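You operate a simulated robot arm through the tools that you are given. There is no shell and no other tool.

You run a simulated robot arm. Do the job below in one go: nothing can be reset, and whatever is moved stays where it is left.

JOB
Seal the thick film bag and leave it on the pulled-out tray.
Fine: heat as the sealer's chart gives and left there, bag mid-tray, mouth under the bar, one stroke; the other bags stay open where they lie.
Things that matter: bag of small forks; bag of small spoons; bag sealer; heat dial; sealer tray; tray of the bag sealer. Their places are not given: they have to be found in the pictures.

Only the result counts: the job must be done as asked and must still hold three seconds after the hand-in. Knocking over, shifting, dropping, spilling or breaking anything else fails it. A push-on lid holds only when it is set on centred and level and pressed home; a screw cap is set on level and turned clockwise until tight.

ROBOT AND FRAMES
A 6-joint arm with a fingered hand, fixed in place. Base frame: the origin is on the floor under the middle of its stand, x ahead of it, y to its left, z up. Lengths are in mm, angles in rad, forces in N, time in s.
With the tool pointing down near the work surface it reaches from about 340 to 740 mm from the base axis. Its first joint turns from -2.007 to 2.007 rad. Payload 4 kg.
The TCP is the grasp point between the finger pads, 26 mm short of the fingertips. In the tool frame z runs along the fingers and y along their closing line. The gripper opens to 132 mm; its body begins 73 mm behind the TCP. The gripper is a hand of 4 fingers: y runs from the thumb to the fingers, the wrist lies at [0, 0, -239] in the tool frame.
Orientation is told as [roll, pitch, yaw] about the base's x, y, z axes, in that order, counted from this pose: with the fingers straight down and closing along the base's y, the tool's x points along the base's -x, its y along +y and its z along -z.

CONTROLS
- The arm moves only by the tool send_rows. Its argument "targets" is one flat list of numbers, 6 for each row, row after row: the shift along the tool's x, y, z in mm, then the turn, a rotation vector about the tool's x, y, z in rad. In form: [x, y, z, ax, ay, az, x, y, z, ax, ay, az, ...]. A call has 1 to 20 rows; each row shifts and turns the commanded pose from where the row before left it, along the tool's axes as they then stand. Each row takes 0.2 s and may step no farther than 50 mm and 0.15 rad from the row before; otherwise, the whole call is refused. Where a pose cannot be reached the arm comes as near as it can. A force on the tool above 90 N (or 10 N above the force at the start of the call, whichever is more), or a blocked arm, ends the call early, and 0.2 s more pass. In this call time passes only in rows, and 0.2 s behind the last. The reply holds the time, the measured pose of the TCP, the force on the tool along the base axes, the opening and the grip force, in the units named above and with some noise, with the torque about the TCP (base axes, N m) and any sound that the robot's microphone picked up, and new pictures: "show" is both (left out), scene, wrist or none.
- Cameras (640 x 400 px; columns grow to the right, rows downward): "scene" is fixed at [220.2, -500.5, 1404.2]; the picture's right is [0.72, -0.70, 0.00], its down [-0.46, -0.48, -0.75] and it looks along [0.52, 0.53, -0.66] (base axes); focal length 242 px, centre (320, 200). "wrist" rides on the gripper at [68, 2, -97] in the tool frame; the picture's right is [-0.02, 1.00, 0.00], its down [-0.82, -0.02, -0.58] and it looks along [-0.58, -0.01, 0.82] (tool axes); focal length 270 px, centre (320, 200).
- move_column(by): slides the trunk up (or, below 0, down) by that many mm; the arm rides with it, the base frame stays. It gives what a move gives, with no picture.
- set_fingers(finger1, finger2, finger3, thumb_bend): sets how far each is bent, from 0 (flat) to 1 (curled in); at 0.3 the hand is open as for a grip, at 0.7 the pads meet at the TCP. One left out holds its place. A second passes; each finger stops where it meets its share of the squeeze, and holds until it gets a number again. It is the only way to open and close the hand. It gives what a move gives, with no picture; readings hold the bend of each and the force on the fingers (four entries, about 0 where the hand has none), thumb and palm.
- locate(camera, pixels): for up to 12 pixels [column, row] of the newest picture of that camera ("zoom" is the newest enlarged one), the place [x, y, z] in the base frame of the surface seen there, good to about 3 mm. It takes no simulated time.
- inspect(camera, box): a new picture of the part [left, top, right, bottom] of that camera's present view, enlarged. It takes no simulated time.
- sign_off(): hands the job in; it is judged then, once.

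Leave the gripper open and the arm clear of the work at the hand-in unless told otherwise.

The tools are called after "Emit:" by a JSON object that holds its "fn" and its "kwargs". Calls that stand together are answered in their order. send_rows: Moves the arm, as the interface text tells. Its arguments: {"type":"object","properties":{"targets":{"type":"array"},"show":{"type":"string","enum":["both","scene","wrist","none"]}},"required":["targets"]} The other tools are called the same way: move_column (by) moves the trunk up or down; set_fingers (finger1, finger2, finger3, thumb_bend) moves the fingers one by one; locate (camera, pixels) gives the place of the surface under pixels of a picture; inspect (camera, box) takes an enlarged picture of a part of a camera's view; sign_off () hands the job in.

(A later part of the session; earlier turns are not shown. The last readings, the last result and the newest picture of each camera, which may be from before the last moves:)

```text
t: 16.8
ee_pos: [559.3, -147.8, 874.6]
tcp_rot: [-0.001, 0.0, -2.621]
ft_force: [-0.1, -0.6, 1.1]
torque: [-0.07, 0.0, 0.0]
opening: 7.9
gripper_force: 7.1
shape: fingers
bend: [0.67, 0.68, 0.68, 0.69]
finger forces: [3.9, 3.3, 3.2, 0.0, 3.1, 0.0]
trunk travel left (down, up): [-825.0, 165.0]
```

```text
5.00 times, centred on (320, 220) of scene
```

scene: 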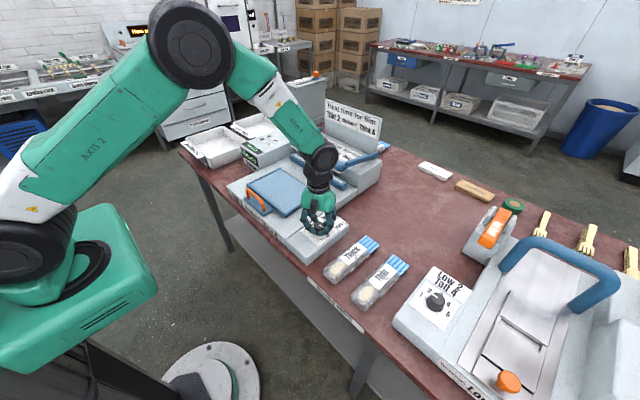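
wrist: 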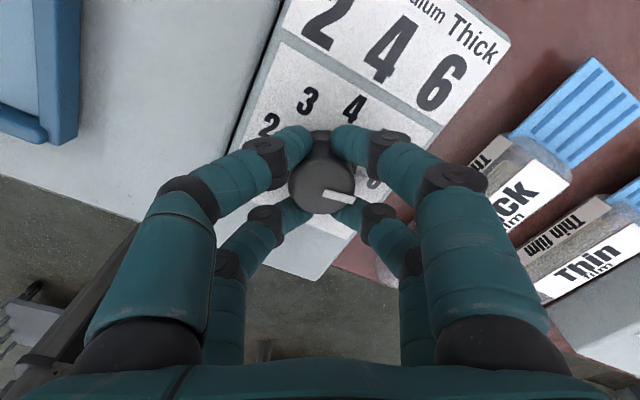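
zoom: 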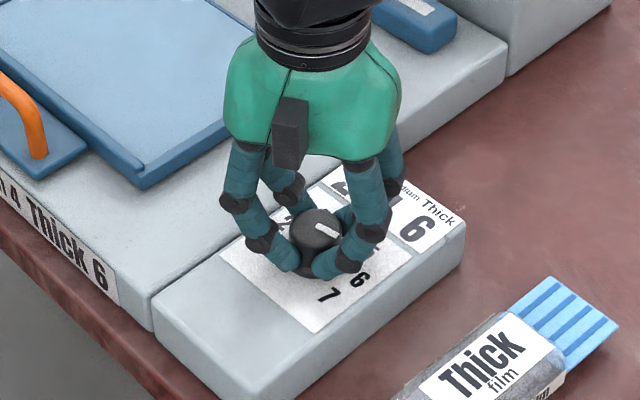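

The turn totals 200°. I open the fingers, rise, and check the pointer.

Emit:
{"fn": "set_fingers", "kwargs": {"finger1": 0.5, "finger2": 0.5, "finger3": 0.5, "thumb_bend": 0.5}}

Emit:
{"fn": "send_rows", "kwargs": {"targets": [0, 0, -20, 0, 0, 0, 0, 0, -40, 0, 0, 0, 0, 0, -40, 0, 0, 0], "show": "both"}}

Emit:
{"fn": "inspect", "kwargs": {"camera": "wrist", "box": [240, 60, 400, 180]}}

Emit:
{"fn": "inspect", "kwargs": {"camera": "scene", "box": [280, 190, 360, 260]}}

```text
t: 17.8
ee_pos: [559.3, -147.1, 874.4]
tcp_rot: [0.001, 0.001, -2.618]
ft_force: [-1.1, 0.7, 0.0]
torque: [0.03, 0.0, 0.01]
opening: 64.9
gripper_force: 0.0
shape: fingers
bend: [0.5, 0.5, 0.5, 0.5]
finger forces: [0.1, 0.1, 0.0, 0.1, 0.1, 0.0]
trunk travel left (down, up): [-825.0, 165.0]
```

```text
t: 18.6
ee_pos: [559.4, -148.1, 974.5]
tcp_rot: [0.0, -0.001, -2.618]
ft_force: [0.0, 0.3, 1.1]
torque: [-0.01, 0.01, -0.01]
opening: 65.3
gripper_force: 0.0
shape: fingers
bend: [0.5, 0.5, 0.5, 0.5]
finger forces: [0.0, 0.1, 0.0, 0.0, 0.0, 0.0]
trunk travel left (down, up): [-825.0, 165.0]
```

scene: 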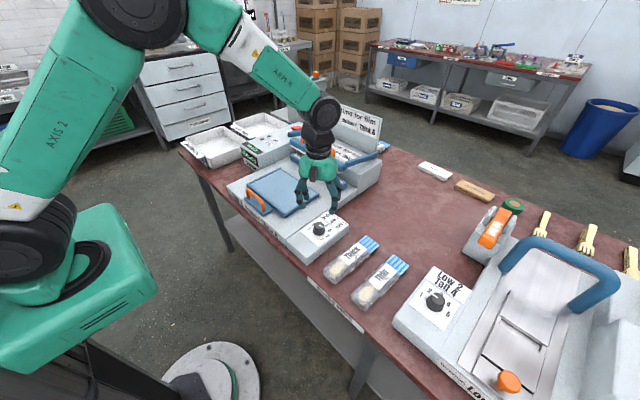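
wrist: 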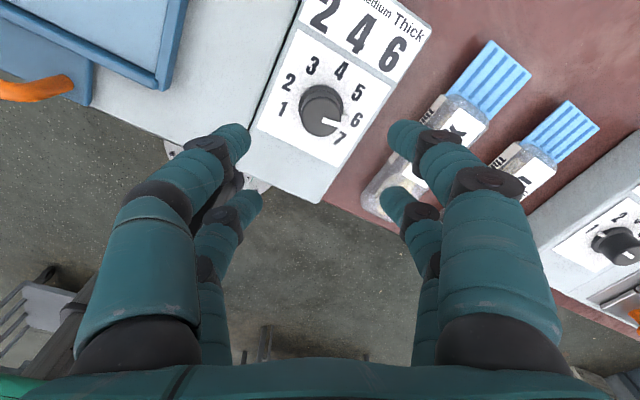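

```text
3.33 times, centred on (320, 120) of wrist
```

zoom: 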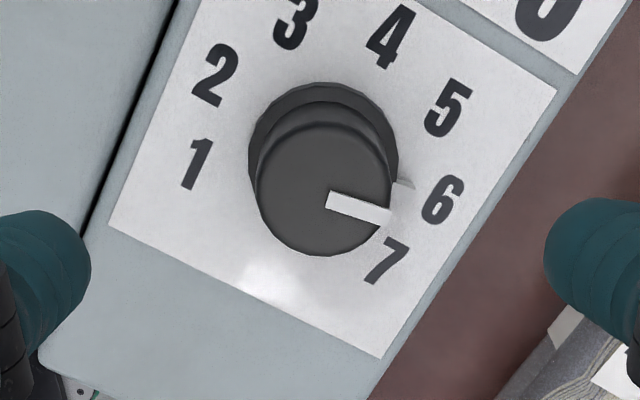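

```text
5.71 times, centred on (320, 225) of scene
```

zoom: 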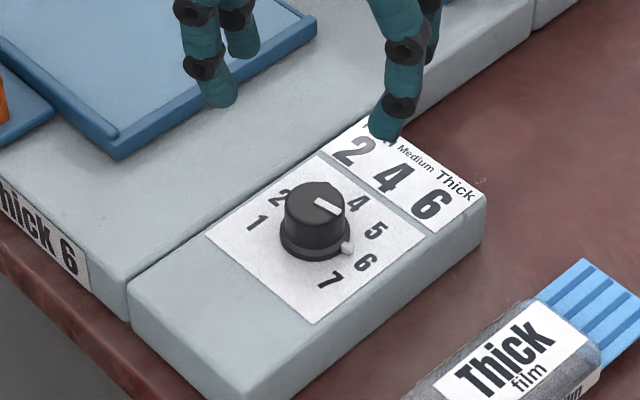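

The skirt pointer (scene zoom (347,248)) points to "6". I check the angle numerically.

Emit:
{"fn": "locate", "kwargs": {"camera": "zoom", "pixels": [[347, 248], [351, 247], [367, 263], [377, 231], [328, 280], [258, 223], [317, 203], [340, 210], [318, 199]]}}

Emit:
{"fn": "locate", "kwargs": {"camera": "wrist", "pixels": [[344, 116], [346, 115], [356, 120], [358, 93], [340, 138], [283, 108], [340, 125], [324, 121], [321, 117]]}}

```text
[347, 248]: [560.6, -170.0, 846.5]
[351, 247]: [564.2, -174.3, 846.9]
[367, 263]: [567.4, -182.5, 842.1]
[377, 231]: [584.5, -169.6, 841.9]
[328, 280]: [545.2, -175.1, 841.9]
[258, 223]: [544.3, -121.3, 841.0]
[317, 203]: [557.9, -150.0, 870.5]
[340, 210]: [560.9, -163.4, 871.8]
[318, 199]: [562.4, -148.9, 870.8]
```

```text
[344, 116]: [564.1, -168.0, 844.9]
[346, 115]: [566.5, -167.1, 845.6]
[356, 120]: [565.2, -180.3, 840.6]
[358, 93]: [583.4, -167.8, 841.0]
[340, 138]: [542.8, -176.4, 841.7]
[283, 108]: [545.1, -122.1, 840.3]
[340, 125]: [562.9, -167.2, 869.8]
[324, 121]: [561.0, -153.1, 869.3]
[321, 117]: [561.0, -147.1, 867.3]
```

The dial stands at "6" (pointer −80°, numeral −78°). Now I turn the hand back to yaw 0 at height, then go to a viewing pose over the tray.

Emit:
{"fn": "send_rows", "kwargs": {"targets": [0, 0, 0, 0, 0, -0.1454, 0, 0, 0, 0, 0, -0.1454, 0, 0, 0, 0, 0, -0.1454, 0, 0, 0, 0, 0, -0.1454, 0, 0, 0, 0, 0, -0.1454, 0, 0, 0, 0, 0, -0.1454, 0, 0, 0, 0, 0, -0.1454, 0, 0, 0, 0, 0, -0.1454, 0, 0, 0, 0, 0, -0.1454, 0, 0, 0, 0, 0, -0.1454, 0, 0, 0, 0, 0, -0.1454, 0, 0, 0, 0, 0, -0.1454, 0, 0, 0, 0, 0, -0.1454, 0, 0, 0, 0, 0, -0.1454, 0, 0, 0, 0, 0, -0.1454, 0, 0, 0, 0, 0, -0.1454, 0, 0, 0, 0, 0, -0.1454, 0, 0, 0, 0, 0, -0.1464], "show": "none"}}

Emit:
{"fn": "send_rows", "kwargs": {"targets": [21.7, 38, -12.5, 0, 0, 0, 21.7, 38, -12.5, 0, 0, 0, 21.7, 38, -12.5, 0, 0, 0, 21.7, 38, -12.5, 0, 0, 0, 21.7, 38, -12.5, 0, 0, 0, 21.7, 38, -12.5, 0, 0, 0], "show": "both"}}

Emit:
{"fn": "inspect", "kwargs": {"camera": "wrist", "box": [200, 90, 440, 360]}}

Emit:
{"fn": "inspect", "kwargs": {"camera": "scene", "box": [230, 90, 400, 200]}}

```text
t: 22.4
ee_pos: [558.9, -147.3, 976.1]
tcp_rot: [0.001, -0.001, 0.003]
ft_force: [-0.1, 0.9, -0.4]
torque: [0.03, 0.01, 0.0]
opening: 65.5
gripper_force: 0.1
shape: fingers
bend: [0.5, 0.5, 0.5, 0.5]
finger forces: [0.1, 0.0, 0.1, 0.0, 0.0, 0.0]
trunk travel left (down, up): [-825.0, 165.0]
```

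```text
t: 23.8
ee_pos: [431.0, 81.7, 1051.1]
tcp_rot: [0.0, 0.0, 0.002]
ft_force: [-0.6, 0.6, 1.2]
torque: [-0.03, 0.02, -0.03]
opening: 65.6
gripper_force: 0.1
shape: fingers
bend: [0.5, 0.5, 0.5, 0.5]
finger forces: [0.0, 0.0, 0.0, 0.0, 0.0, 0.0]
trunk travel left (down, up): [-825.0, 165.0]
```

scene: 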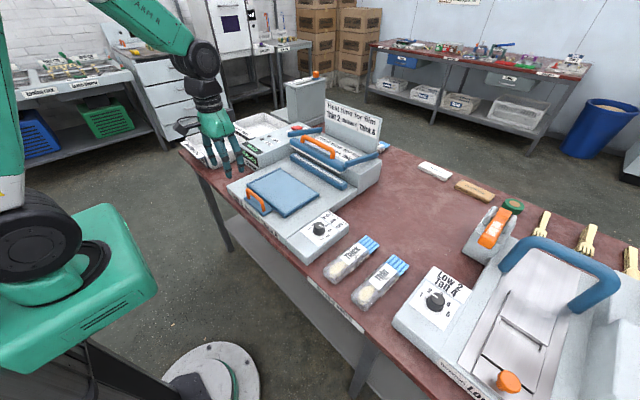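
wrist: 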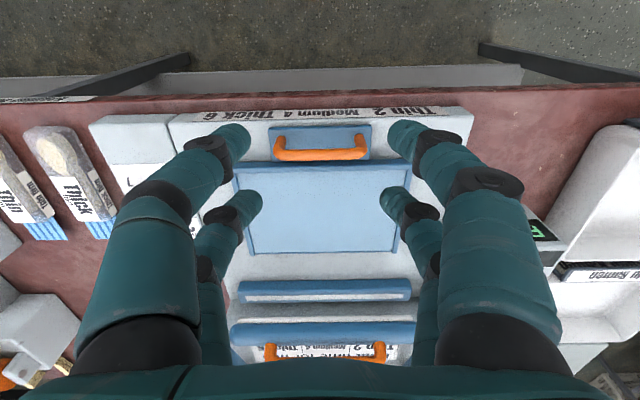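

```text
1.48 times, centred on (320, 225) of wrist
```

zoom: 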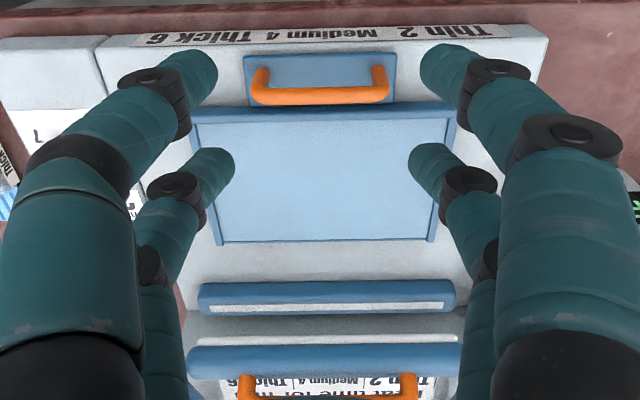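

```text
3.64 times, centred on (315, 145) of scene
```

zoom: 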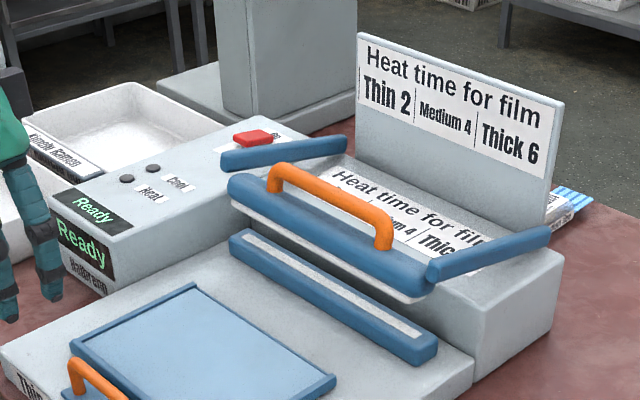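

Clear view of tray and jaw. I locate the tray's inner edges, jaw edges and strip.

Emit:
{"fn": "locate", "kwargs": {"camera": "wrist", "pixels": [[320, 160], [320, 167], [320, 175], [320, 210], [320, 248], [320, 253], [320, 260], [325, 275], [325, 284], [325, 296], [325, 304], [325, 318]]}}

Emit:
{"fn": "locate", "kwargs": {"camera": "wrist", "pixels": [[325, 327], [325, 340], [237, 180], [244, 180], [408, 180], [400, 180], [250, 245], [395, 245], [274, 150], [367, 150], [320, 130], [320, 144]]}}

Emit:
{"fn": "locate", "kwargs": {"camera": "zoom", "pixels": [[240, 232], [330, 285], [435, 345], [245, 243], [335, 300], [425, 360], [232, 250], [410, 290], [330, 235], [240, 190], [330, 200], [383, 220]]}}

```text
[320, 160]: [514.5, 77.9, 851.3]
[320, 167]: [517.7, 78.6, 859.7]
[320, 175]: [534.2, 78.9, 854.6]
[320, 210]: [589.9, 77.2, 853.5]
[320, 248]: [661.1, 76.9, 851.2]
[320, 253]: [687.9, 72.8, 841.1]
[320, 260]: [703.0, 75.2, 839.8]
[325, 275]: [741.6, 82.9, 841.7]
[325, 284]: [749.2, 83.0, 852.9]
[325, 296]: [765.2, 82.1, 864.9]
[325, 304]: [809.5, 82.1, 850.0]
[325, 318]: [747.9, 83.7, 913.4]
```

```text
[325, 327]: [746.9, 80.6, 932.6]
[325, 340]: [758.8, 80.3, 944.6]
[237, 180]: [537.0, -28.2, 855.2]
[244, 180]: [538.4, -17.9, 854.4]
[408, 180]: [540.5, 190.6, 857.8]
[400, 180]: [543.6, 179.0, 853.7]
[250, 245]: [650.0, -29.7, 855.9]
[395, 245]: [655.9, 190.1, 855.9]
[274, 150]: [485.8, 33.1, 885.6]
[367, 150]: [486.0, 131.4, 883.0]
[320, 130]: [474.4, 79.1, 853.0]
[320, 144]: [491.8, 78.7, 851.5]
```

```text
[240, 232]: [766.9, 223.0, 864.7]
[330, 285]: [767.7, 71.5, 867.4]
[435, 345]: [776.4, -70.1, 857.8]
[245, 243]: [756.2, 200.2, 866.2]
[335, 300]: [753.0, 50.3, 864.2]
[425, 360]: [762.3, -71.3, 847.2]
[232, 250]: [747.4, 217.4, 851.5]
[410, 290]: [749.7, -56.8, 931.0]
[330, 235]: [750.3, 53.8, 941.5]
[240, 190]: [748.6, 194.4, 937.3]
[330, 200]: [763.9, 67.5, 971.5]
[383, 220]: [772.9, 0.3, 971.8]
```

Tray surface z≈853, inner x≈525–668, y≈-20…180, centre y≈80; jaw x≈745–780, top z≈865; bar bottom raised ≈913. Next: set the fingers to an 80 mm opening and move above the Thick bag to look closely.

Emit:
{"fn": "set_fingers", "kwargs": {"finger1": 0.457, "finger2": 0.457, "finger3": 0.457, "thumb_bend": 0.457}}

Emit:
{"fn": "send_rows", "kwargs": {"targets": [-12.9, -39.3, 12, 0, 0, 0, -12.9, -39.3, 12, 0, 0, 0, -12.9, -39.3, 12, 0, 0, 0, -12.9, -39.3, 12, 0, 0, 0, -12.9, -39.3, 12, 0, 0, 0, -12.9, -39.3, 12, 0, 0, 0, -12.9, -39.3, 12, 0, 0, 0, -12.9, -39.3, 12, 0, 0, 0, -12.9, -39.3, 12, 0, 0, 0], "show": "both"}}

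Emit:
{"fn": "inspect", "kwargs": {"camera": "wrist", "box": [200, 30, 440, 230]}}

```text
t: 24.8
ee_pos: [433.0, 81.3, 1051.7]
tcp_rot: [0.001, 0.0, 0.001]
ft_force: [-0.5, -0.2, 0.0]
torque: [-0.03, 0.01, -0.02]
opening: 82.4
gripper_force: 0.1
shape: fingers
bend: [0.45, 0.45, 0.45, 0.45]
finger forces: [0.1, 0.0, 0.0, 0.0, 0.0, 0.1]
trunk travel left (down, up): [-825.0, 165.0]
```

```text
t: 26.8
ee_pos: [546.4, -275.2, 940.7]
tcp_rot: [-0.001, 0.002, 0.001]
ft_force: [0.3, -0.4, -0.2]
torque: [0.0, 0.01, 0.01]
opening: 82.4
gripper_force: 0.0
shape: fingers
bend: [0.45, 0.45, 0.45, 0.45]
finger forces: [0.1, 0.0, 0.1, 0.0, 0.0, 0.1]
trunk travel left (down, up): [-825.0, 165.0]
```

scene: 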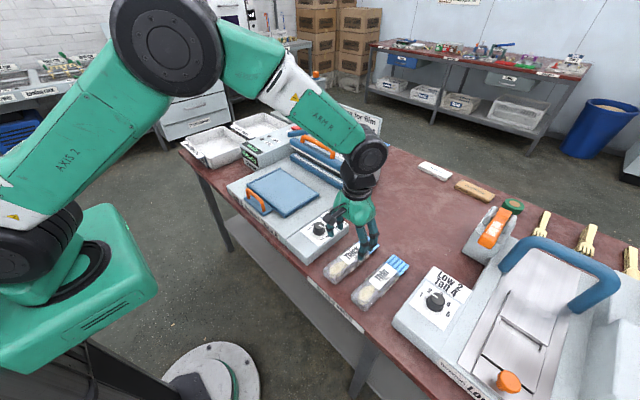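
wrist: 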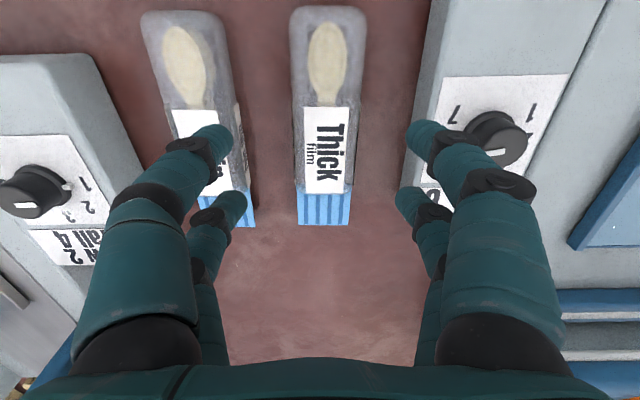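

```text
2.00 times, centred on (320, 130) of wrist
```

zoom: 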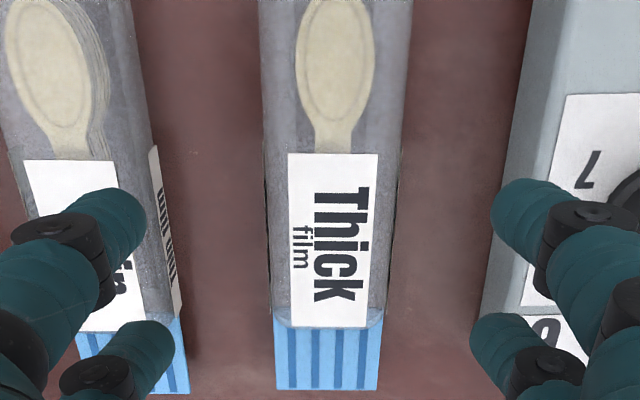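

The bag is almost exactly aligned between the fingers. I locate its edges now (rear end around (328,10), mouth end (323,224)).

Emit:
{"fn": "locate", "kwargs": {"camera": "wrist", "pixels": [[328, 5], [328, 10], [328, 15], [294, 60], [362, 60], [298, 150], [356, 150], [324, 190], [324, 197], [324, 222], [300, 210], [348, 210]]}}

Emit:
{"fn": "locate", "kwargs": {"camera": "wrist", "pixels": [[291, 100], [288, 100], [366, 100], [368, 100], [364, 100], [294, 100], [232, 100], [226, 100], [425, 100], [432, 70], [240, 130], [300, 170]]}}

Emit:
{"fn": "inspect", "kwargs": {"camera": "scene", "box": [310, 200, 430, 310]}}

```text
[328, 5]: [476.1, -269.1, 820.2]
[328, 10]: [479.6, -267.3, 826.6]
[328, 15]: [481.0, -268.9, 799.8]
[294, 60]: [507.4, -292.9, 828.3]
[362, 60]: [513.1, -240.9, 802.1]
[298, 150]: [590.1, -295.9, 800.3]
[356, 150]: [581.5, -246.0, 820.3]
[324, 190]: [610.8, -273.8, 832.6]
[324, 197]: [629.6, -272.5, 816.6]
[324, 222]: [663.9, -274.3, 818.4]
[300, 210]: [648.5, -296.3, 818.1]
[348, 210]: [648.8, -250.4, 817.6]
```

```text
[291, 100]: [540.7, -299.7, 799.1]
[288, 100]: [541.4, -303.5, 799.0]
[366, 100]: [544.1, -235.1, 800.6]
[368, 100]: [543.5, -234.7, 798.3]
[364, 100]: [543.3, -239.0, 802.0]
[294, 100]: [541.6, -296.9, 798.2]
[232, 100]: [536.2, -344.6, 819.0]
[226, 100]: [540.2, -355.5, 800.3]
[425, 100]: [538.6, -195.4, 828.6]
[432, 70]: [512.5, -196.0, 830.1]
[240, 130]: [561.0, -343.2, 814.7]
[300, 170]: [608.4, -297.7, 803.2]
```

```text
3.64 times, centred on (370, 255) of scene
```

zoom: 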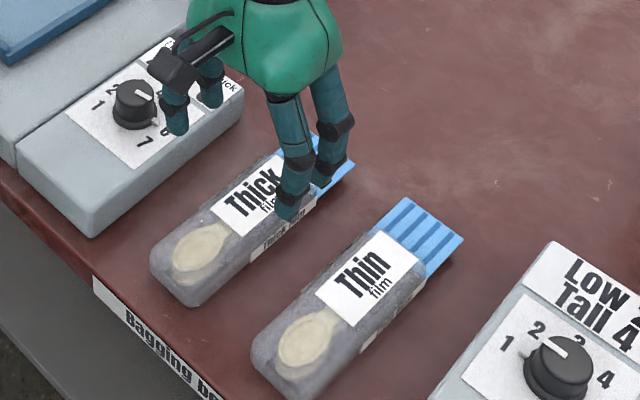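

Bag spans y≈-297…-246 (centre ≈-272.5), body x≈476–628. I shift to x≈551 and descend to TCP z≈834 with the 82 mm opening, fingers going into the gaps on both sides.

Emit:
{"fn": "send_rows", "kwargs": {"targets": [-6, 1, 0, 0, 0, 0, 0, 0, 40, 0, 0, 0, 0, 0, 38, 0, 0, 0, 0, 0, 30, 0, 0, 0], "show": "both"}}

Emit:
{"fn": "inspect", "kwargs": {"camera": "scene", "box": [310, 200, 430, 310]}}

```text
t: 27.8
ee_pos: [552.8, -269.7, 835.3]
tcp_rot: [0.0, -0.001, 0.001]
ft_force: [-0.6, 0.1, 0.0]
torque: [0.01, -0.01, 0.0]
opening: 82.4
gripper_force: 0.1
shape: fingers
bend: [0.45, 0.45, 0.45, 0.45]
finger forces: [0.0, 0.0, 0.0, 0.0, 0.0, 0.1]
trunk travel left (down, up): [-825.0, 165.0]
```

scene: 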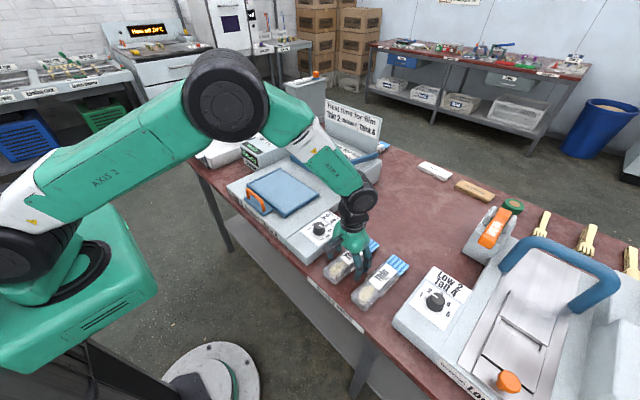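
wrist: 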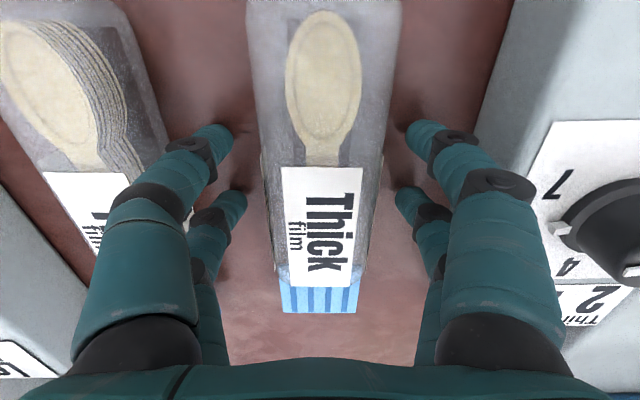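

```text
3.64 times, centred on (370, 255) of scene
```

zoom: 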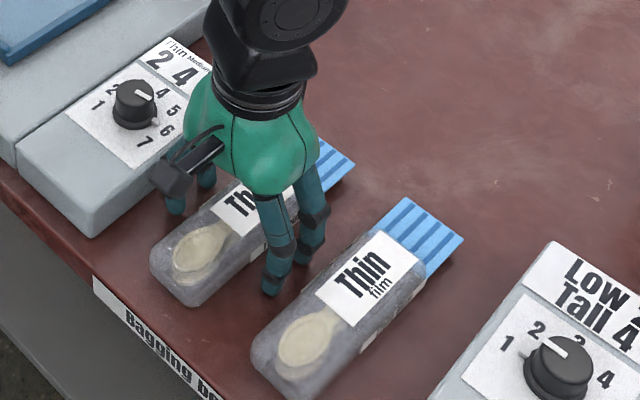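

No contact, fingers are in the gaps symmetrically around the bag. I close the fingers on it.

Emit:
{"fn": "set_fingers", "kwargs": {"finger1": 0.62, "finger2": 0.62, "finger3": 0.62, "thumb_bend": 0.62}}

Emit:
{"fn": "inspect", "kwargs": {"camera": "wrist", "box": [0, 0, 640, 400]}}

```text
t: 28.8
ee_pos: [552.8, -270.0, 834.8]
tcp_rot: [0.001, 0.0, -0.001]
ft_force: [0.4, 0.0, 0.5]
torque: [-0.05, 0.01, -0.01]
opening: 50.5
gripper_force: 11.9
shape: fingers
bend: [0.54, 0.55, 0.55, 0.58]
finger forces: [6.2, 5.7, 5.0, 0.1, 6.9, 0.0]
trunk travel left (down, up): [-825.0, 165.0]
```

```text
1.00 times, centred on (320, 200) of wrist (not enlarged: the box is as wide or as high as the picture)
```

zoom: 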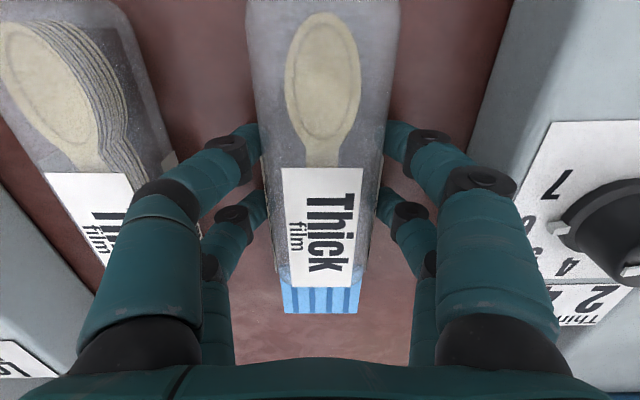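

Grip 12 N, all fingers in contact, bag width 50 mm. I lift slowly by 40 mm and check it comes along level.

Emit:
{"fn": "send_rows", "kwargs": {"targets": [0, 0, -6, 0, 0, 0, 0, 0, -10, 0, 0, 0, 0, 0, -12, 0, 0, 0, 0, 0, -12, 0, 0, 0], "show": "both"}}

Emit:
{"fn": "inspect", "kwargs": {"camera": "scene", "box": [310, 200, 430, 310]}}

```text
t: 29.8
ee_pos: [551.5, -272.1, 873.8]
tcp_rot: [0.001, 0.0, 0.001]
ft_force: [0.0, 0.3, -0.4]
torque: [0.0, -0.02, -0.04]
opening: 50.1
gripper_force: 11.3
shape: fingers
bend: [0.54, 0.55, 0.55, 0.58]
finger forces: [6.2, 5.8, 4.9, 0.0, 7.0, 0.0]
trunk travel left (down, up): [-825.0, 165.0]
```

scene: 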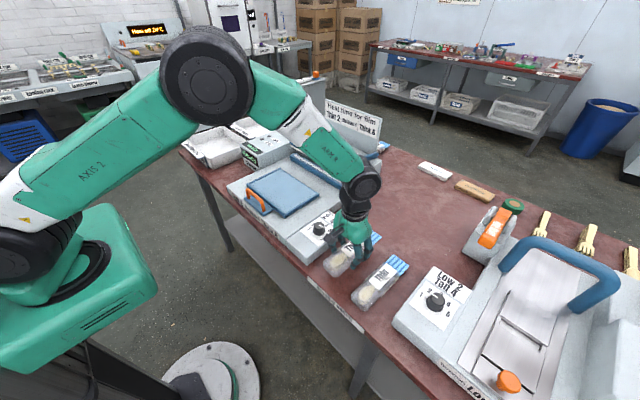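
wrist: 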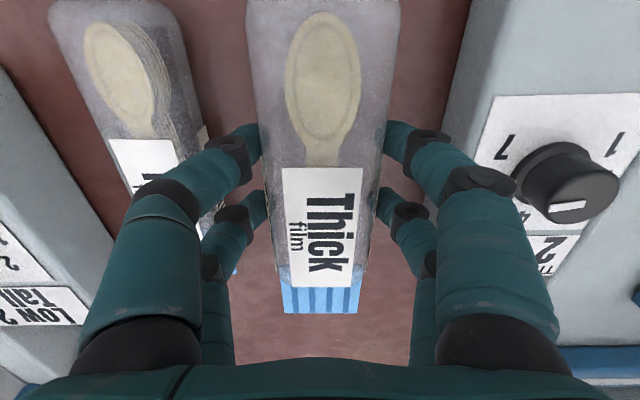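

```text
3.64 times, centred on (370, 255) of scene
```

zoom: 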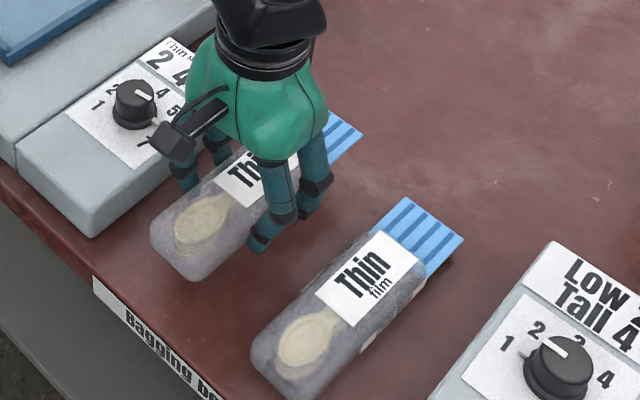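

The bag is held firmly and level. Before carrying it over I measure the tray's rim and edges more exactly in an enlarged scene view (tray around (283,192)).

Emit:
{"fn": "inspect", "kwargs": {"camera": "scene", "box": [240, 160, 330, 220]}}

Emit:
{"fn": "locate", "kwargs": {"camera": "zoom", "pixels": [[195, 255], [205, 240], [212, 232], [218, 226], [225, 220], [232, 212], [335, 140], [360, 115], [365, 108], [372, 100], [380, 92], [390, 85]]}}

```text
6.67 times, centred on (285, 190) of scene
```

zoom: 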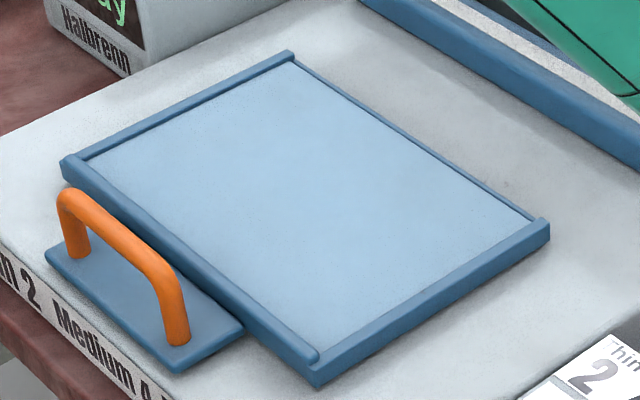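

```text
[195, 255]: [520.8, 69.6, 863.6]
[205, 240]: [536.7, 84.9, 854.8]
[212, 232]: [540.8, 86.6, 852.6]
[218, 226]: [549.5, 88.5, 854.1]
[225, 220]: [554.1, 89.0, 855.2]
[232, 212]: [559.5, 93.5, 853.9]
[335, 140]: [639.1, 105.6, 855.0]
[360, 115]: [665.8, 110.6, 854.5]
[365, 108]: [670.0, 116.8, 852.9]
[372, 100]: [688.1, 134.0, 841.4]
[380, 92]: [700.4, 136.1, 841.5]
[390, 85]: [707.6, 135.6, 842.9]
```

The rim is only along front and both sides; the back is open with a thin edge. I locate points across the front rim and the back edge more finely.

Emit:
{"fn": "locate", "kwargs": {"camera": "zoom", "pixels": [[178, 262], [183, 258], [187, 255], [191, 252], [195, 249], [199, 246], [203, 243], [207, 240], [411, 138], [415, 135], [419, 132], [423, 129]]}}

Emit:
{"fn": "locate", "kwargs": {"camera": "zoom", "pixels": [[190, 260], [198, 254], [206, 248], [300, 345], [312, 352], [318, 345], [322, 340], [95, 165], [100, 155], [105, 150], [544, 232], [528, 222]]}}

```text
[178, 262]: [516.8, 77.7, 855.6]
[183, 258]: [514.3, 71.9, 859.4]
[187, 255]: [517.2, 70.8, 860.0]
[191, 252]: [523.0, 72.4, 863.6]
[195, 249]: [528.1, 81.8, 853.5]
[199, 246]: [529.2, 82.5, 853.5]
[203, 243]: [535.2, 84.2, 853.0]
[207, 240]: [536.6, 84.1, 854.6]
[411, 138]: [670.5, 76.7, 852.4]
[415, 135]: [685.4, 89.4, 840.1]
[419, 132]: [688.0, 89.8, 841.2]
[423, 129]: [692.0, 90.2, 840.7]
```

```text
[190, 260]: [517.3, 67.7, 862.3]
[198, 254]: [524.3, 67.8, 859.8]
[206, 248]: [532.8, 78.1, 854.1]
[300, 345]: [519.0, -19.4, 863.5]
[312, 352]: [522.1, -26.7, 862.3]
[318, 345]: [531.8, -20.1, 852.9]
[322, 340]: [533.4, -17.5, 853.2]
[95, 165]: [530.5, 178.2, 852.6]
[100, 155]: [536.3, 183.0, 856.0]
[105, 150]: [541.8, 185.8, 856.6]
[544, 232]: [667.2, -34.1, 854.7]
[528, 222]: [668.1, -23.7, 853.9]
```

Front rim inner x≈525 (8 mm high), back edge ≈670. I'll place the bag with body start at ≈528 and body end ≈676, mouth overhanging toward the jaw, y centred at 80. I lift to z≈950 and carry over to (603, 80).

Emit:
{"fn": "send_rows", "kwargs": {"targets": [0, 0, -25, 0, 0, 0, 0, 0, -26, 0, 0, 0, 0, 0, -26, 0, 0, 0, -5.72, 39.2, 0, 0, 0, 0, -5.72, 39.2, 0, 0, 0, 0, -5.72, 39.2, 0, 0, 0, 0, -5.72, 39.2, 0, 0, 0, 0, -5.72, 39.2, 0, 0, 0, 0, -5.72, 39.2, 0, 0, 0, 0, -5.72, 39.2, 0, 0, 0, 0, -5.72, 39.2, 0, 0, 0, 0, -5.72, 39.1, 0, 0, 0, 0], "show": "both"}}

Emit:
{"fn": "inspect", "kwargs": {"camera": "scene", "box": [240, 120, 360, 220]}}

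```text
t: 32.4
ee_pos: [601.7, 83.1, 949.8]
tcp_rot: [-0.001, 0.002, 0.0]
ft_force: [-0.1, 0.3, -0.4]
torque: [0.0, -0.02, 0.04]
opening: 50.2
gripper_force: 11.8
shape: fingers
bend: [0.54, 0.55, 0.55, 0.58]
finger forces: [6.2, 5.7, 5.0, 0.1, 6.8, 0.0]
trunk travel left (down, up): [-825.0, 165.0]
```

scene: 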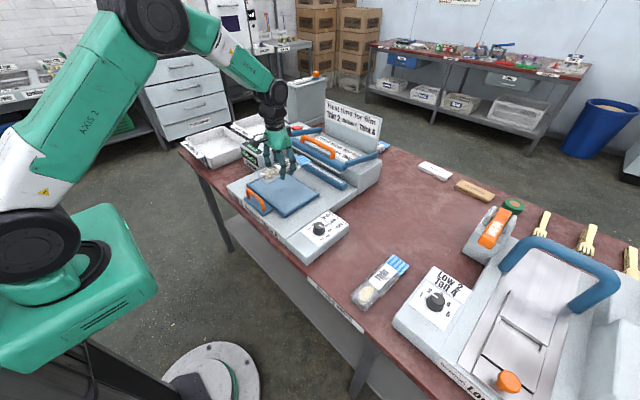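
wrist: 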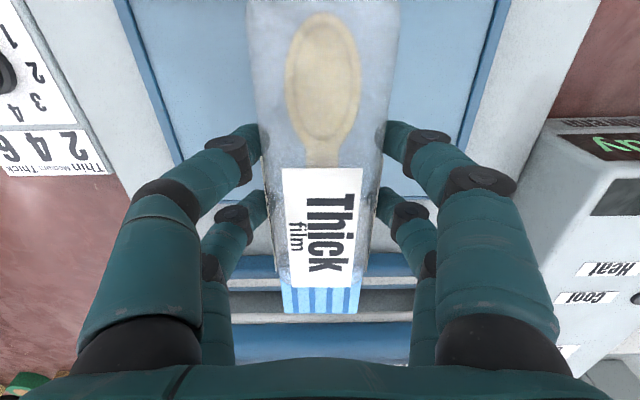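

```text
4.00 times, centred on (300, 170) of scene
```

zoom: 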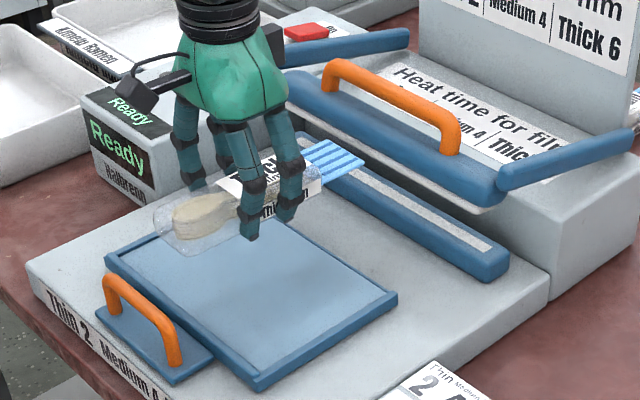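

Bag is above the tray. I locate the mouth and sides for a check before lowering.

Emit:
{"fn": "locate", "kwargs": {"camera": "wrist", "pixels": [[322, 308], [322, 295], [290, 300], [355, 300], [322, 282], [300, 220], [345, 220], [322, 5], [290, 50], [360, 50]]}}

Emit:
{"fn": "locate", "kwargs": {"camera": "zoom", "pixels": [[330, 150], [355, 160], [320, 142], [312, 165], [335, 172], [165, 240], [160, 220], [190, 248]]}}

```text
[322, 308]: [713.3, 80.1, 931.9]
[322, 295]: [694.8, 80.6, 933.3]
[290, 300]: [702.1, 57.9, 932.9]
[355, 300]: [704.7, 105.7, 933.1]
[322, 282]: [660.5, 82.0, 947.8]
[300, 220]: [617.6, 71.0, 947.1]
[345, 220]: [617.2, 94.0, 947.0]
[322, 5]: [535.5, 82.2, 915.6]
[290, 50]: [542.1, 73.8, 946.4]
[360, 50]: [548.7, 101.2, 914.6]
```

```text
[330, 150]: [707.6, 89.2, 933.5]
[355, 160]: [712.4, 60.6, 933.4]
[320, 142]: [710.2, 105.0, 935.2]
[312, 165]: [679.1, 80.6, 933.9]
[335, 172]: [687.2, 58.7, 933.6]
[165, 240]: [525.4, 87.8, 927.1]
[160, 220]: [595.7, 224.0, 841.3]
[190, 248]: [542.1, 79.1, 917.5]
```

Mouth spans x≈679–716 at z≈933; the rear end ≈526. I shift 2 mm further in x for rim clearance and lower 58 mm, just above the tray.

Emit:
{"fn": "send_rows", "kwargs": {"targets": [-2, 0, 0, 0, 0, 0, 0, 0, 20, 0, 0, 0, 0, 0, 20, 0, 0, 0, 0, 0, 12, 0, 0, 0, 0, 0, 6, 0, 0, 0], "show": "both"}}

Emit:
{"fn": "inspect", "kwargs": {"camera": "scene", "box": [240, 130, 340, 220]}}

```text
t: 33.6
ee_pos: [604.8, 81.8, 892.9]
tcp_rot: [-0.002, 0.0, 0.0]
ft_force: [-0.5, 0.5, -0.8]
torque: [0.02, -0.01, 0.03]
opening: 50.1
gripper_force: 11.9
shape: fingers
bend: [0.54, 0.55, 0.55, 0.58]
finger forces: [6.1, 5.7, 5.1, 0.0, 6.8, 0.0]
trunk travel left (down, up): [-825.0, 165.0]
```

scene: 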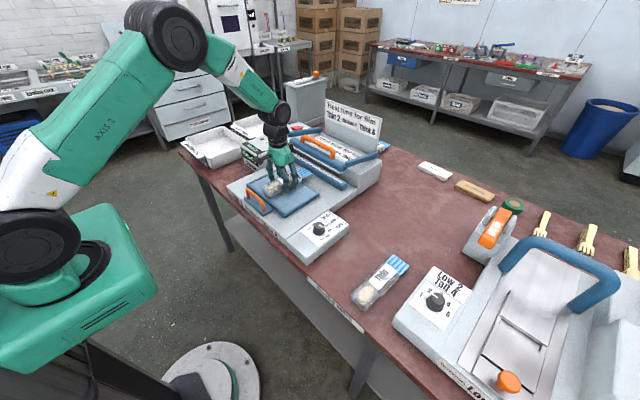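
wrist: 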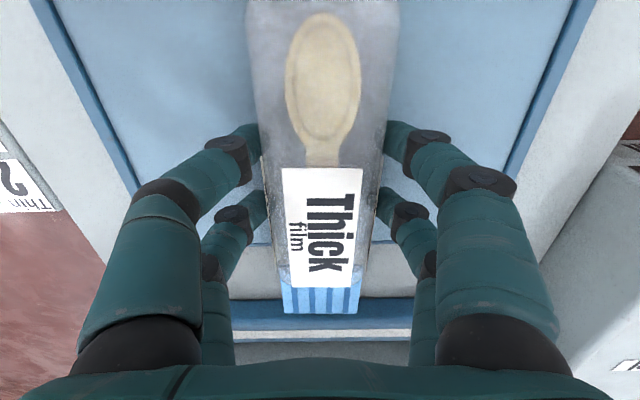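

```text
4.44 times, centred on (290, 175) of scene
```

zoom: 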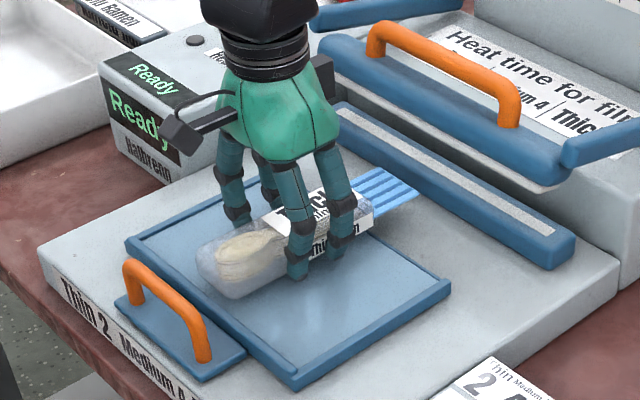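

The bag hovers ~4 mm over the tray, behind the front rim. I lower in millimetre steps and watch the force.

Emit:
{"fn": "send_rows", "kwargs": {"targets": [0, 0, 2, 0, 0, 0, 0, 0, 1, 0, 0, 0, 0, 0, 1, 0, 0, 0], "show": "none"}}

```text
t: 34.4
ee_pos: [605.3, 80.8, 888.3]
tcp_rot: [-0.001, 0.001, 0.0]
ft_force: [-0.3, 0.7, -0.7]
torque: [-0.03, -0.01, 0.0]
opening: 49.9
gripper_force: 11.7
shape: fingers
bend: [0.54, 0.55, 0.55, 0.58]
finger forces: [6.1, 5.8, 5.1, 0.0, 6.8, 0.0]
trunk travel left (down, up): [-825.0, 165.0]
```

No contact force yet; I lower another millimetre at a time.

Emit:
{"fn": "send_rows", "kwargs": {"targets": [0, 0, 0.7, 0, 0, 0, 0, 0, 0.7, 0, 0, 0], "show": "none"}}

```text
t: 35.0
ee_pos: [605.7, 80.7, 887.3]
tcp_rot: [0.0, 0.0, 0.001]
ft_force: [0.1, -1.1, 1.3]
torque: [-0.05, 0.02, 0.02]
opening: 50.1
gripper_force: 11.7
shape: fingers
bend: [0.54, 0.55, 0.55, 0.58]
finger forces: [6.1, 5.6, 5.1, 0.1, 7.0, 0.0]
trunk travel left (down, up): [-825.0, 165.0]
```

Slight upward force perhaps; another 1 mm to confirm contact.

Emit:
{"fn": "send_rows", "kwargs": {"targets": [0, 0, 0.6, 0, 0, 0, 0, 0, 0.6, 0, 0, 0], "show": "both"}}

Emit:
{"fn": "inspect", "kwargs": {"camera": "scene", "box": [250, 150, 320, 210]}}

```text
t: 35.6
ee_pos: [604.4, 81.1, 887.5]
tcp_rot: [0.001, -0.002, 0.0]
ft_force: [-0.2, -1.3, 7.7]
torque: [-0.04, 0.11, 0.01]
opening: 50.1
gripper_force: 12.8
shape: fingers
bend: [0.54, 0.55, 0.55, 0.58]
finger forces: [6.5, 5.9, 5.8, 0.0, 8.0, 0.0]
trunk travel left (down, up): [-825.0, 165.0]
```

scene: 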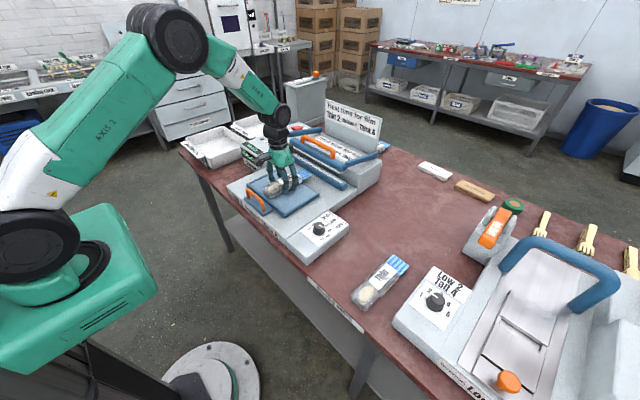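
wrist: 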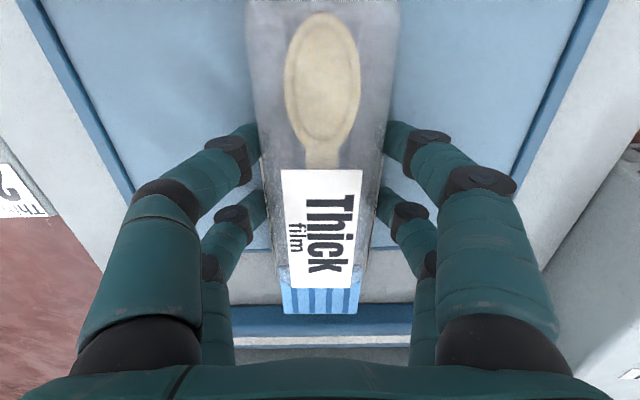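

```text
6.67 times, centred on (285, 180) of scene
```

zoom: 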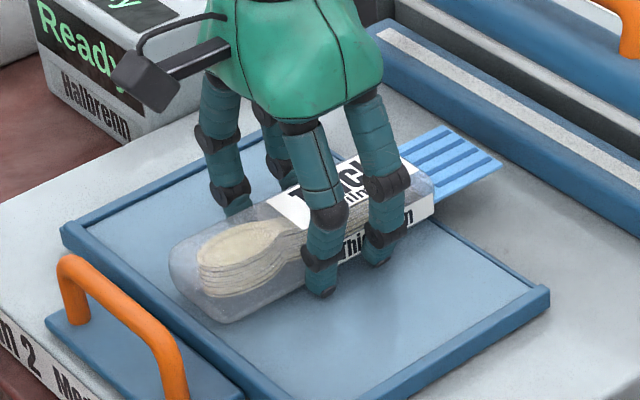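

The bag rests on the tray (7.7 N). I ease up 1 mm and open the fingers.

Emit:
{"fn": "send_rows", "kwargs": {"targets": [0, 0, -1, 0, 0, 0], "show": "none"}}

Emit:
{"fn": "set_fingers", "kwargs": {"finger1": 0.457, "finger2": 0.457, "finger3": 0.457, "thumb_bend": 0.457}}

Emit:
{"fn": "inspect", "kwargs": {"camera": "wrist", "box": [0, 0, 640, 400]}}

Emit:
{"fn": "inspect", "kwargs": {"camera": "scene", "box": [250, 150, 320, 210]}}

```text
t: 36.0
ee_pos: [604.9, 81.0, 886.3]
tcp_rot: [0.001, -0.002, 0.0]
ft_force: [2.5, -1.8, 6.1]
torque: [-0.06, -0.02, 0.03]
opening: 49.8
gripper_force: 13.4
shape: fingers
bend: [0.54, 0.55, 0.55, 0.58]
finger forces: [6.4, 5.9, 5.9, 0.1, 8.0, 0.1]
trunk travel left (down, up): [-825.0, 165.0]
```

```text
t: 37.0
ee_pos: [605.4, 81.3, 887.3]
tcp_rot: [0.001, 0.0, -0.001]
ft_force: [0.4, 0.4, 0.5]
torque: [-0.01, 0.01, 0.02]
opening: 82.3
gripper_force: 0.1
shape: fingers
bend: [0.45, 0.45, 0.45, 0.45]
finger forces: [0.1, 0.0, 0.0, 0.0, 0.1, 0.0]
trunk travel left (down, up): [-825.0, 165.0]
```

```text
1.00 times, centred on (320, 200) of wrist (not enlarged: the box is as wide or as high as the picture)
```

zoom: 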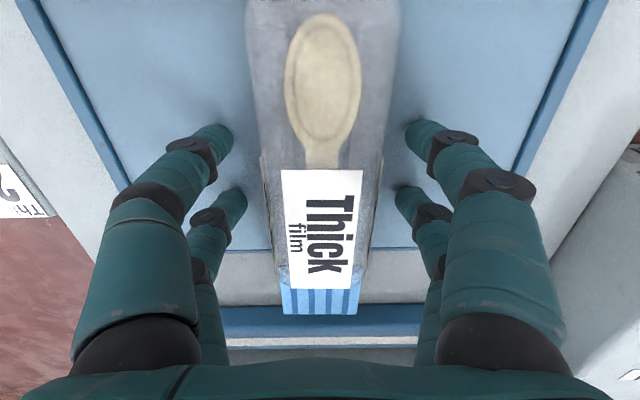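

```text
6.67 times, centred on (285, 180) of scene
```

zoom: 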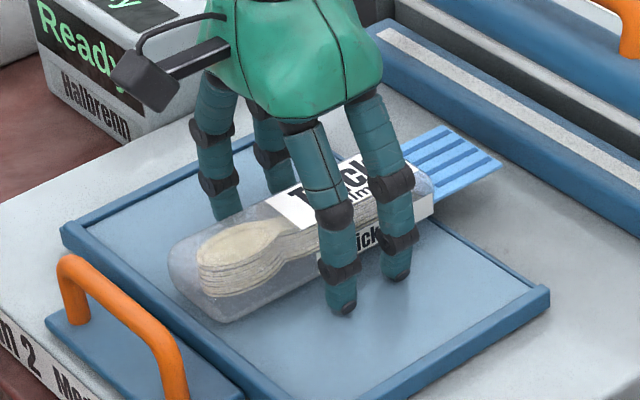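

The bag stays put on the tray, level. I raise the hand straight up 100 mm and look at the placement.

Emit:
{"fn": "send_rows", "kwargs": {"targets": [0, 0, -15, 0, 0, 0, 0, 0, -40, 0, 0, 0, 0, 0, -45, 0, 0, 0, 40, 0, -20, 0, 0, 0, 40, 0, -20, 0, 0, 0, 40, 0, -20, 0, 0, 0], "show": "both"}}

Emit:
{"fn": "inspect", "kwargs": {"camera": "wrist", "box": [220, 90, 420, 290]}}

Emit:
{"fn": "inspect", "kwargs": {"camera": "scene", "box": [240, 140, 350, 220]}}

```text
t: 38.4
ee_pos: [483.6, 83.7, 1046.9]
tcp_rot: [0.002, 0.001, 0.001]
ft_force: [-0.8, 0.7, -0.8]
torque: [0.01, 0.01, 0.01]
opening: 82.3
gripper_force: 0.1
shape: fingers
bend: [0.45, 0.45, 0.45, 0.45]
finger forces: [0.1, 0.0, 0.0, 0.1, 0.0, 0.0]
trunk travel left (down, up): [-825.0, 165.0]
```

scene: 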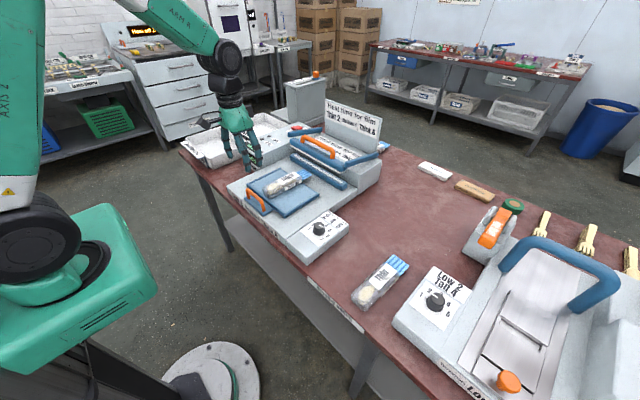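
wrist: 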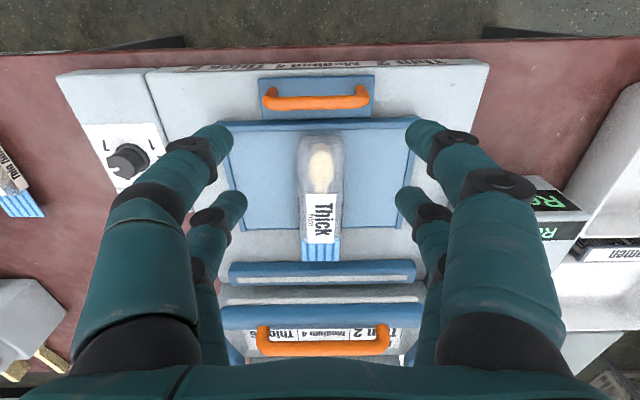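

```text
2.00 times, centred on (320, 190) of wrist
```

zoom: 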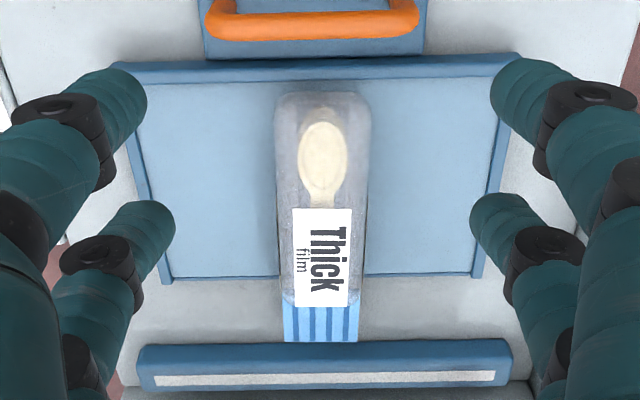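

```text
5.00 times, centred on (295, 180) of scene
```

zoom: 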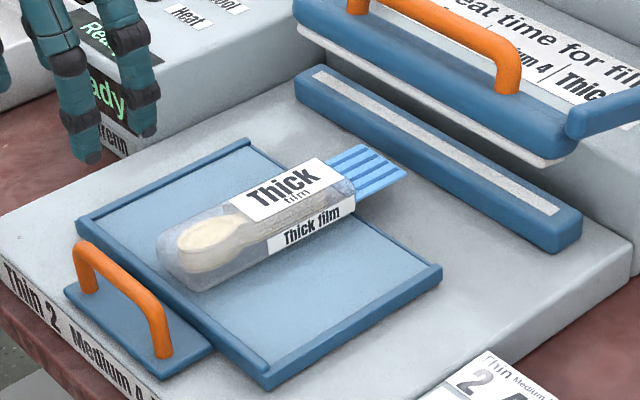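

The bag lies centred on the tray with its mouth overhanging towards the jaw. I locate mouth, rear end and handle now.

Emit:
{"fn": "locate", "kwargs": {"camera": "wrist", "pixels": [[320, 259], [320, 255], [320, 242], [303, 250], [339, 250], [322, 137], [322, 142], [275, 102], [318, 103], [362, 101], [318, 97], [318, 108]]}}

Emit:
{"fn": "locate", "kwargs": {"camera": "zoom", "pixels": [[360, 150], [400, 172], [380, 162], [345, 180], [350, 195], [165, 262], [185, 285], [120, 273], [85, 250], [160, 320], [355, 210], [300, 85]]}}

```text
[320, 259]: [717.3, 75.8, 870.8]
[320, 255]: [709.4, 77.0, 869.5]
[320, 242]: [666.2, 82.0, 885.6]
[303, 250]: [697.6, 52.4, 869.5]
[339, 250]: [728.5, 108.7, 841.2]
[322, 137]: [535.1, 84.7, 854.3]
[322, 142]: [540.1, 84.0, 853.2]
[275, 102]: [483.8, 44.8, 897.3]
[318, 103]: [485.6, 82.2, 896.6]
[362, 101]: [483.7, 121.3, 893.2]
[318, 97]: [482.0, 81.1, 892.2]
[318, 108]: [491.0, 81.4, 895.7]
```

```text
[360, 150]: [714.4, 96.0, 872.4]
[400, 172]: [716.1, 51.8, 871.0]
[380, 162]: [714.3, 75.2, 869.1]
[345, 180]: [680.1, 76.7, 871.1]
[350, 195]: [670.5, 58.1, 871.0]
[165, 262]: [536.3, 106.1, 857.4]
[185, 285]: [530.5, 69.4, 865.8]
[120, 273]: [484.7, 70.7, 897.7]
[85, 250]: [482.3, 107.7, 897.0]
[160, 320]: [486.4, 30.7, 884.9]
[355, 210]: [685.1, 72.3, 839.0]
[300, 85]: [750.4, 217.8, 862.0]
```

Mouth at z≈870 (above the jaw top 865), mouth end x≈717; handle bar at x≈485, z top≈897, y 40–125. I turn the hand -90° (closing along x), narrow the fingers to ~33 mm, and descend above the tray handle.

Emit:
{"fn": "set_fingers", "kwargs": {"finger1": 0.6, "finger2": 0.6, "finger3": 0.6, "thumb_bend": 0.6}}

Emit:
{"fn": "send_rows", "kwargs": {"targets": [0, 0, 0, 0, 0, 0.1428, 0, 0, 0, 0, 0, 0.1428, 0, 0, 0, 0, 0, 0.1428, 0, 0, 0, 0, 0, 0.1428, 0, 0, 0, 0, 0, 0.1428, 0, 0, 0, 0, 0, 0.1428, 0, 0, 0, 0, 0, 0.1428, 0, 0, 0, 0, 0, 0.1428, 0, 0, 0, 0, 0, 0.1428, 0, 0, 0, 0, 0, 0.1428, 0, 0, 0, 0, 0, 0.1428, 0, 0, 40, 0, 0, 0, 0, 0, 40, 0, 0, 0, 0, 0, 34, 0, 0, 0], "show": "both"}}

Emit:
{"fn": "inspect", "kwargs": {"camera": "scene", "box": [220, 130, 320, 220]}}

```text
t: 39.4
ee_pos: [484.7, 84.3, 1046.4]
tcp_rot: [0.0, 0.001, 0.0]
ft_force: [-0.6, -0.2, -0.4]
torque: [-0.02, 0.01, 0.02]
opening: 32.9
gripper_force: 0.0
shape: fingers
bend: [0.6, 0.6, 0.6, 0.6]
finger forces: [0.0, 0.0, 0.0, 0.0, 0.0, 0.0]
trunk travel left (down, up): [-825.0, 165.0]
```

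```text
t: 42.4
ee_pos: [486.4, 83.2, 933.2]
tcp_rot: [0.0, 0.001, -1.571]
ft_force: [-1.6, 0.6, 0.3]
torque: [-0.01, -0.04, 0.01]
opening: 33.1
gripper_force: 0.1
shape: fingers
bend: [0.6, 0.6, 0.6, 0.6]
finger forces: [0.0, 0.0, 0.1, 0.0, 0.0, 0.0]
trunk travel left (down, up): [-825.0, 165.0]
```

scene: 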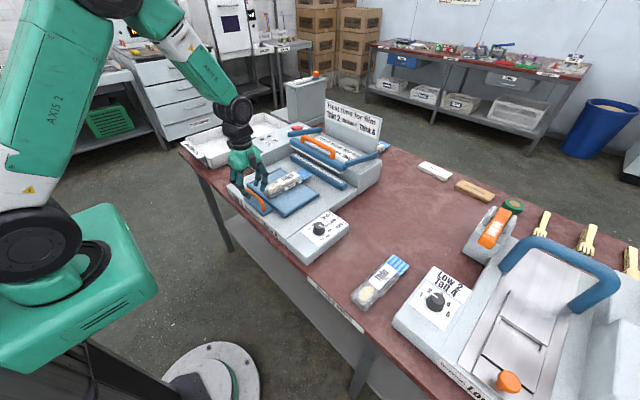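
wrist: 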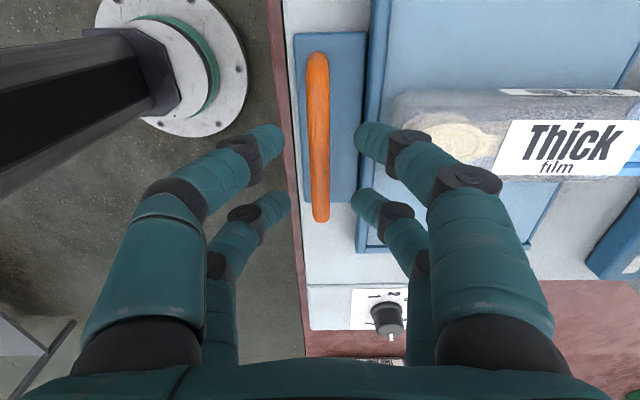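

```text
4.44 times, centred on (270, 175) of scene
```

zoom: 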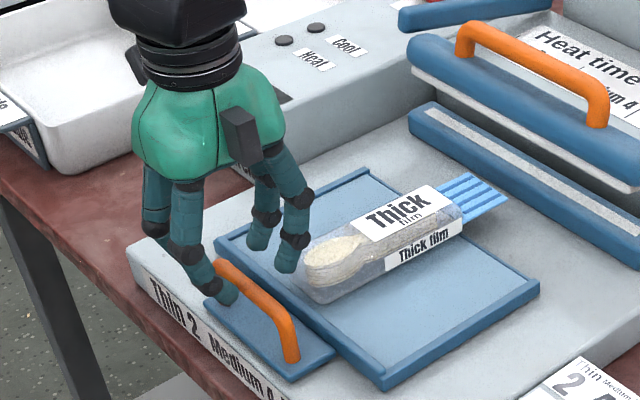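

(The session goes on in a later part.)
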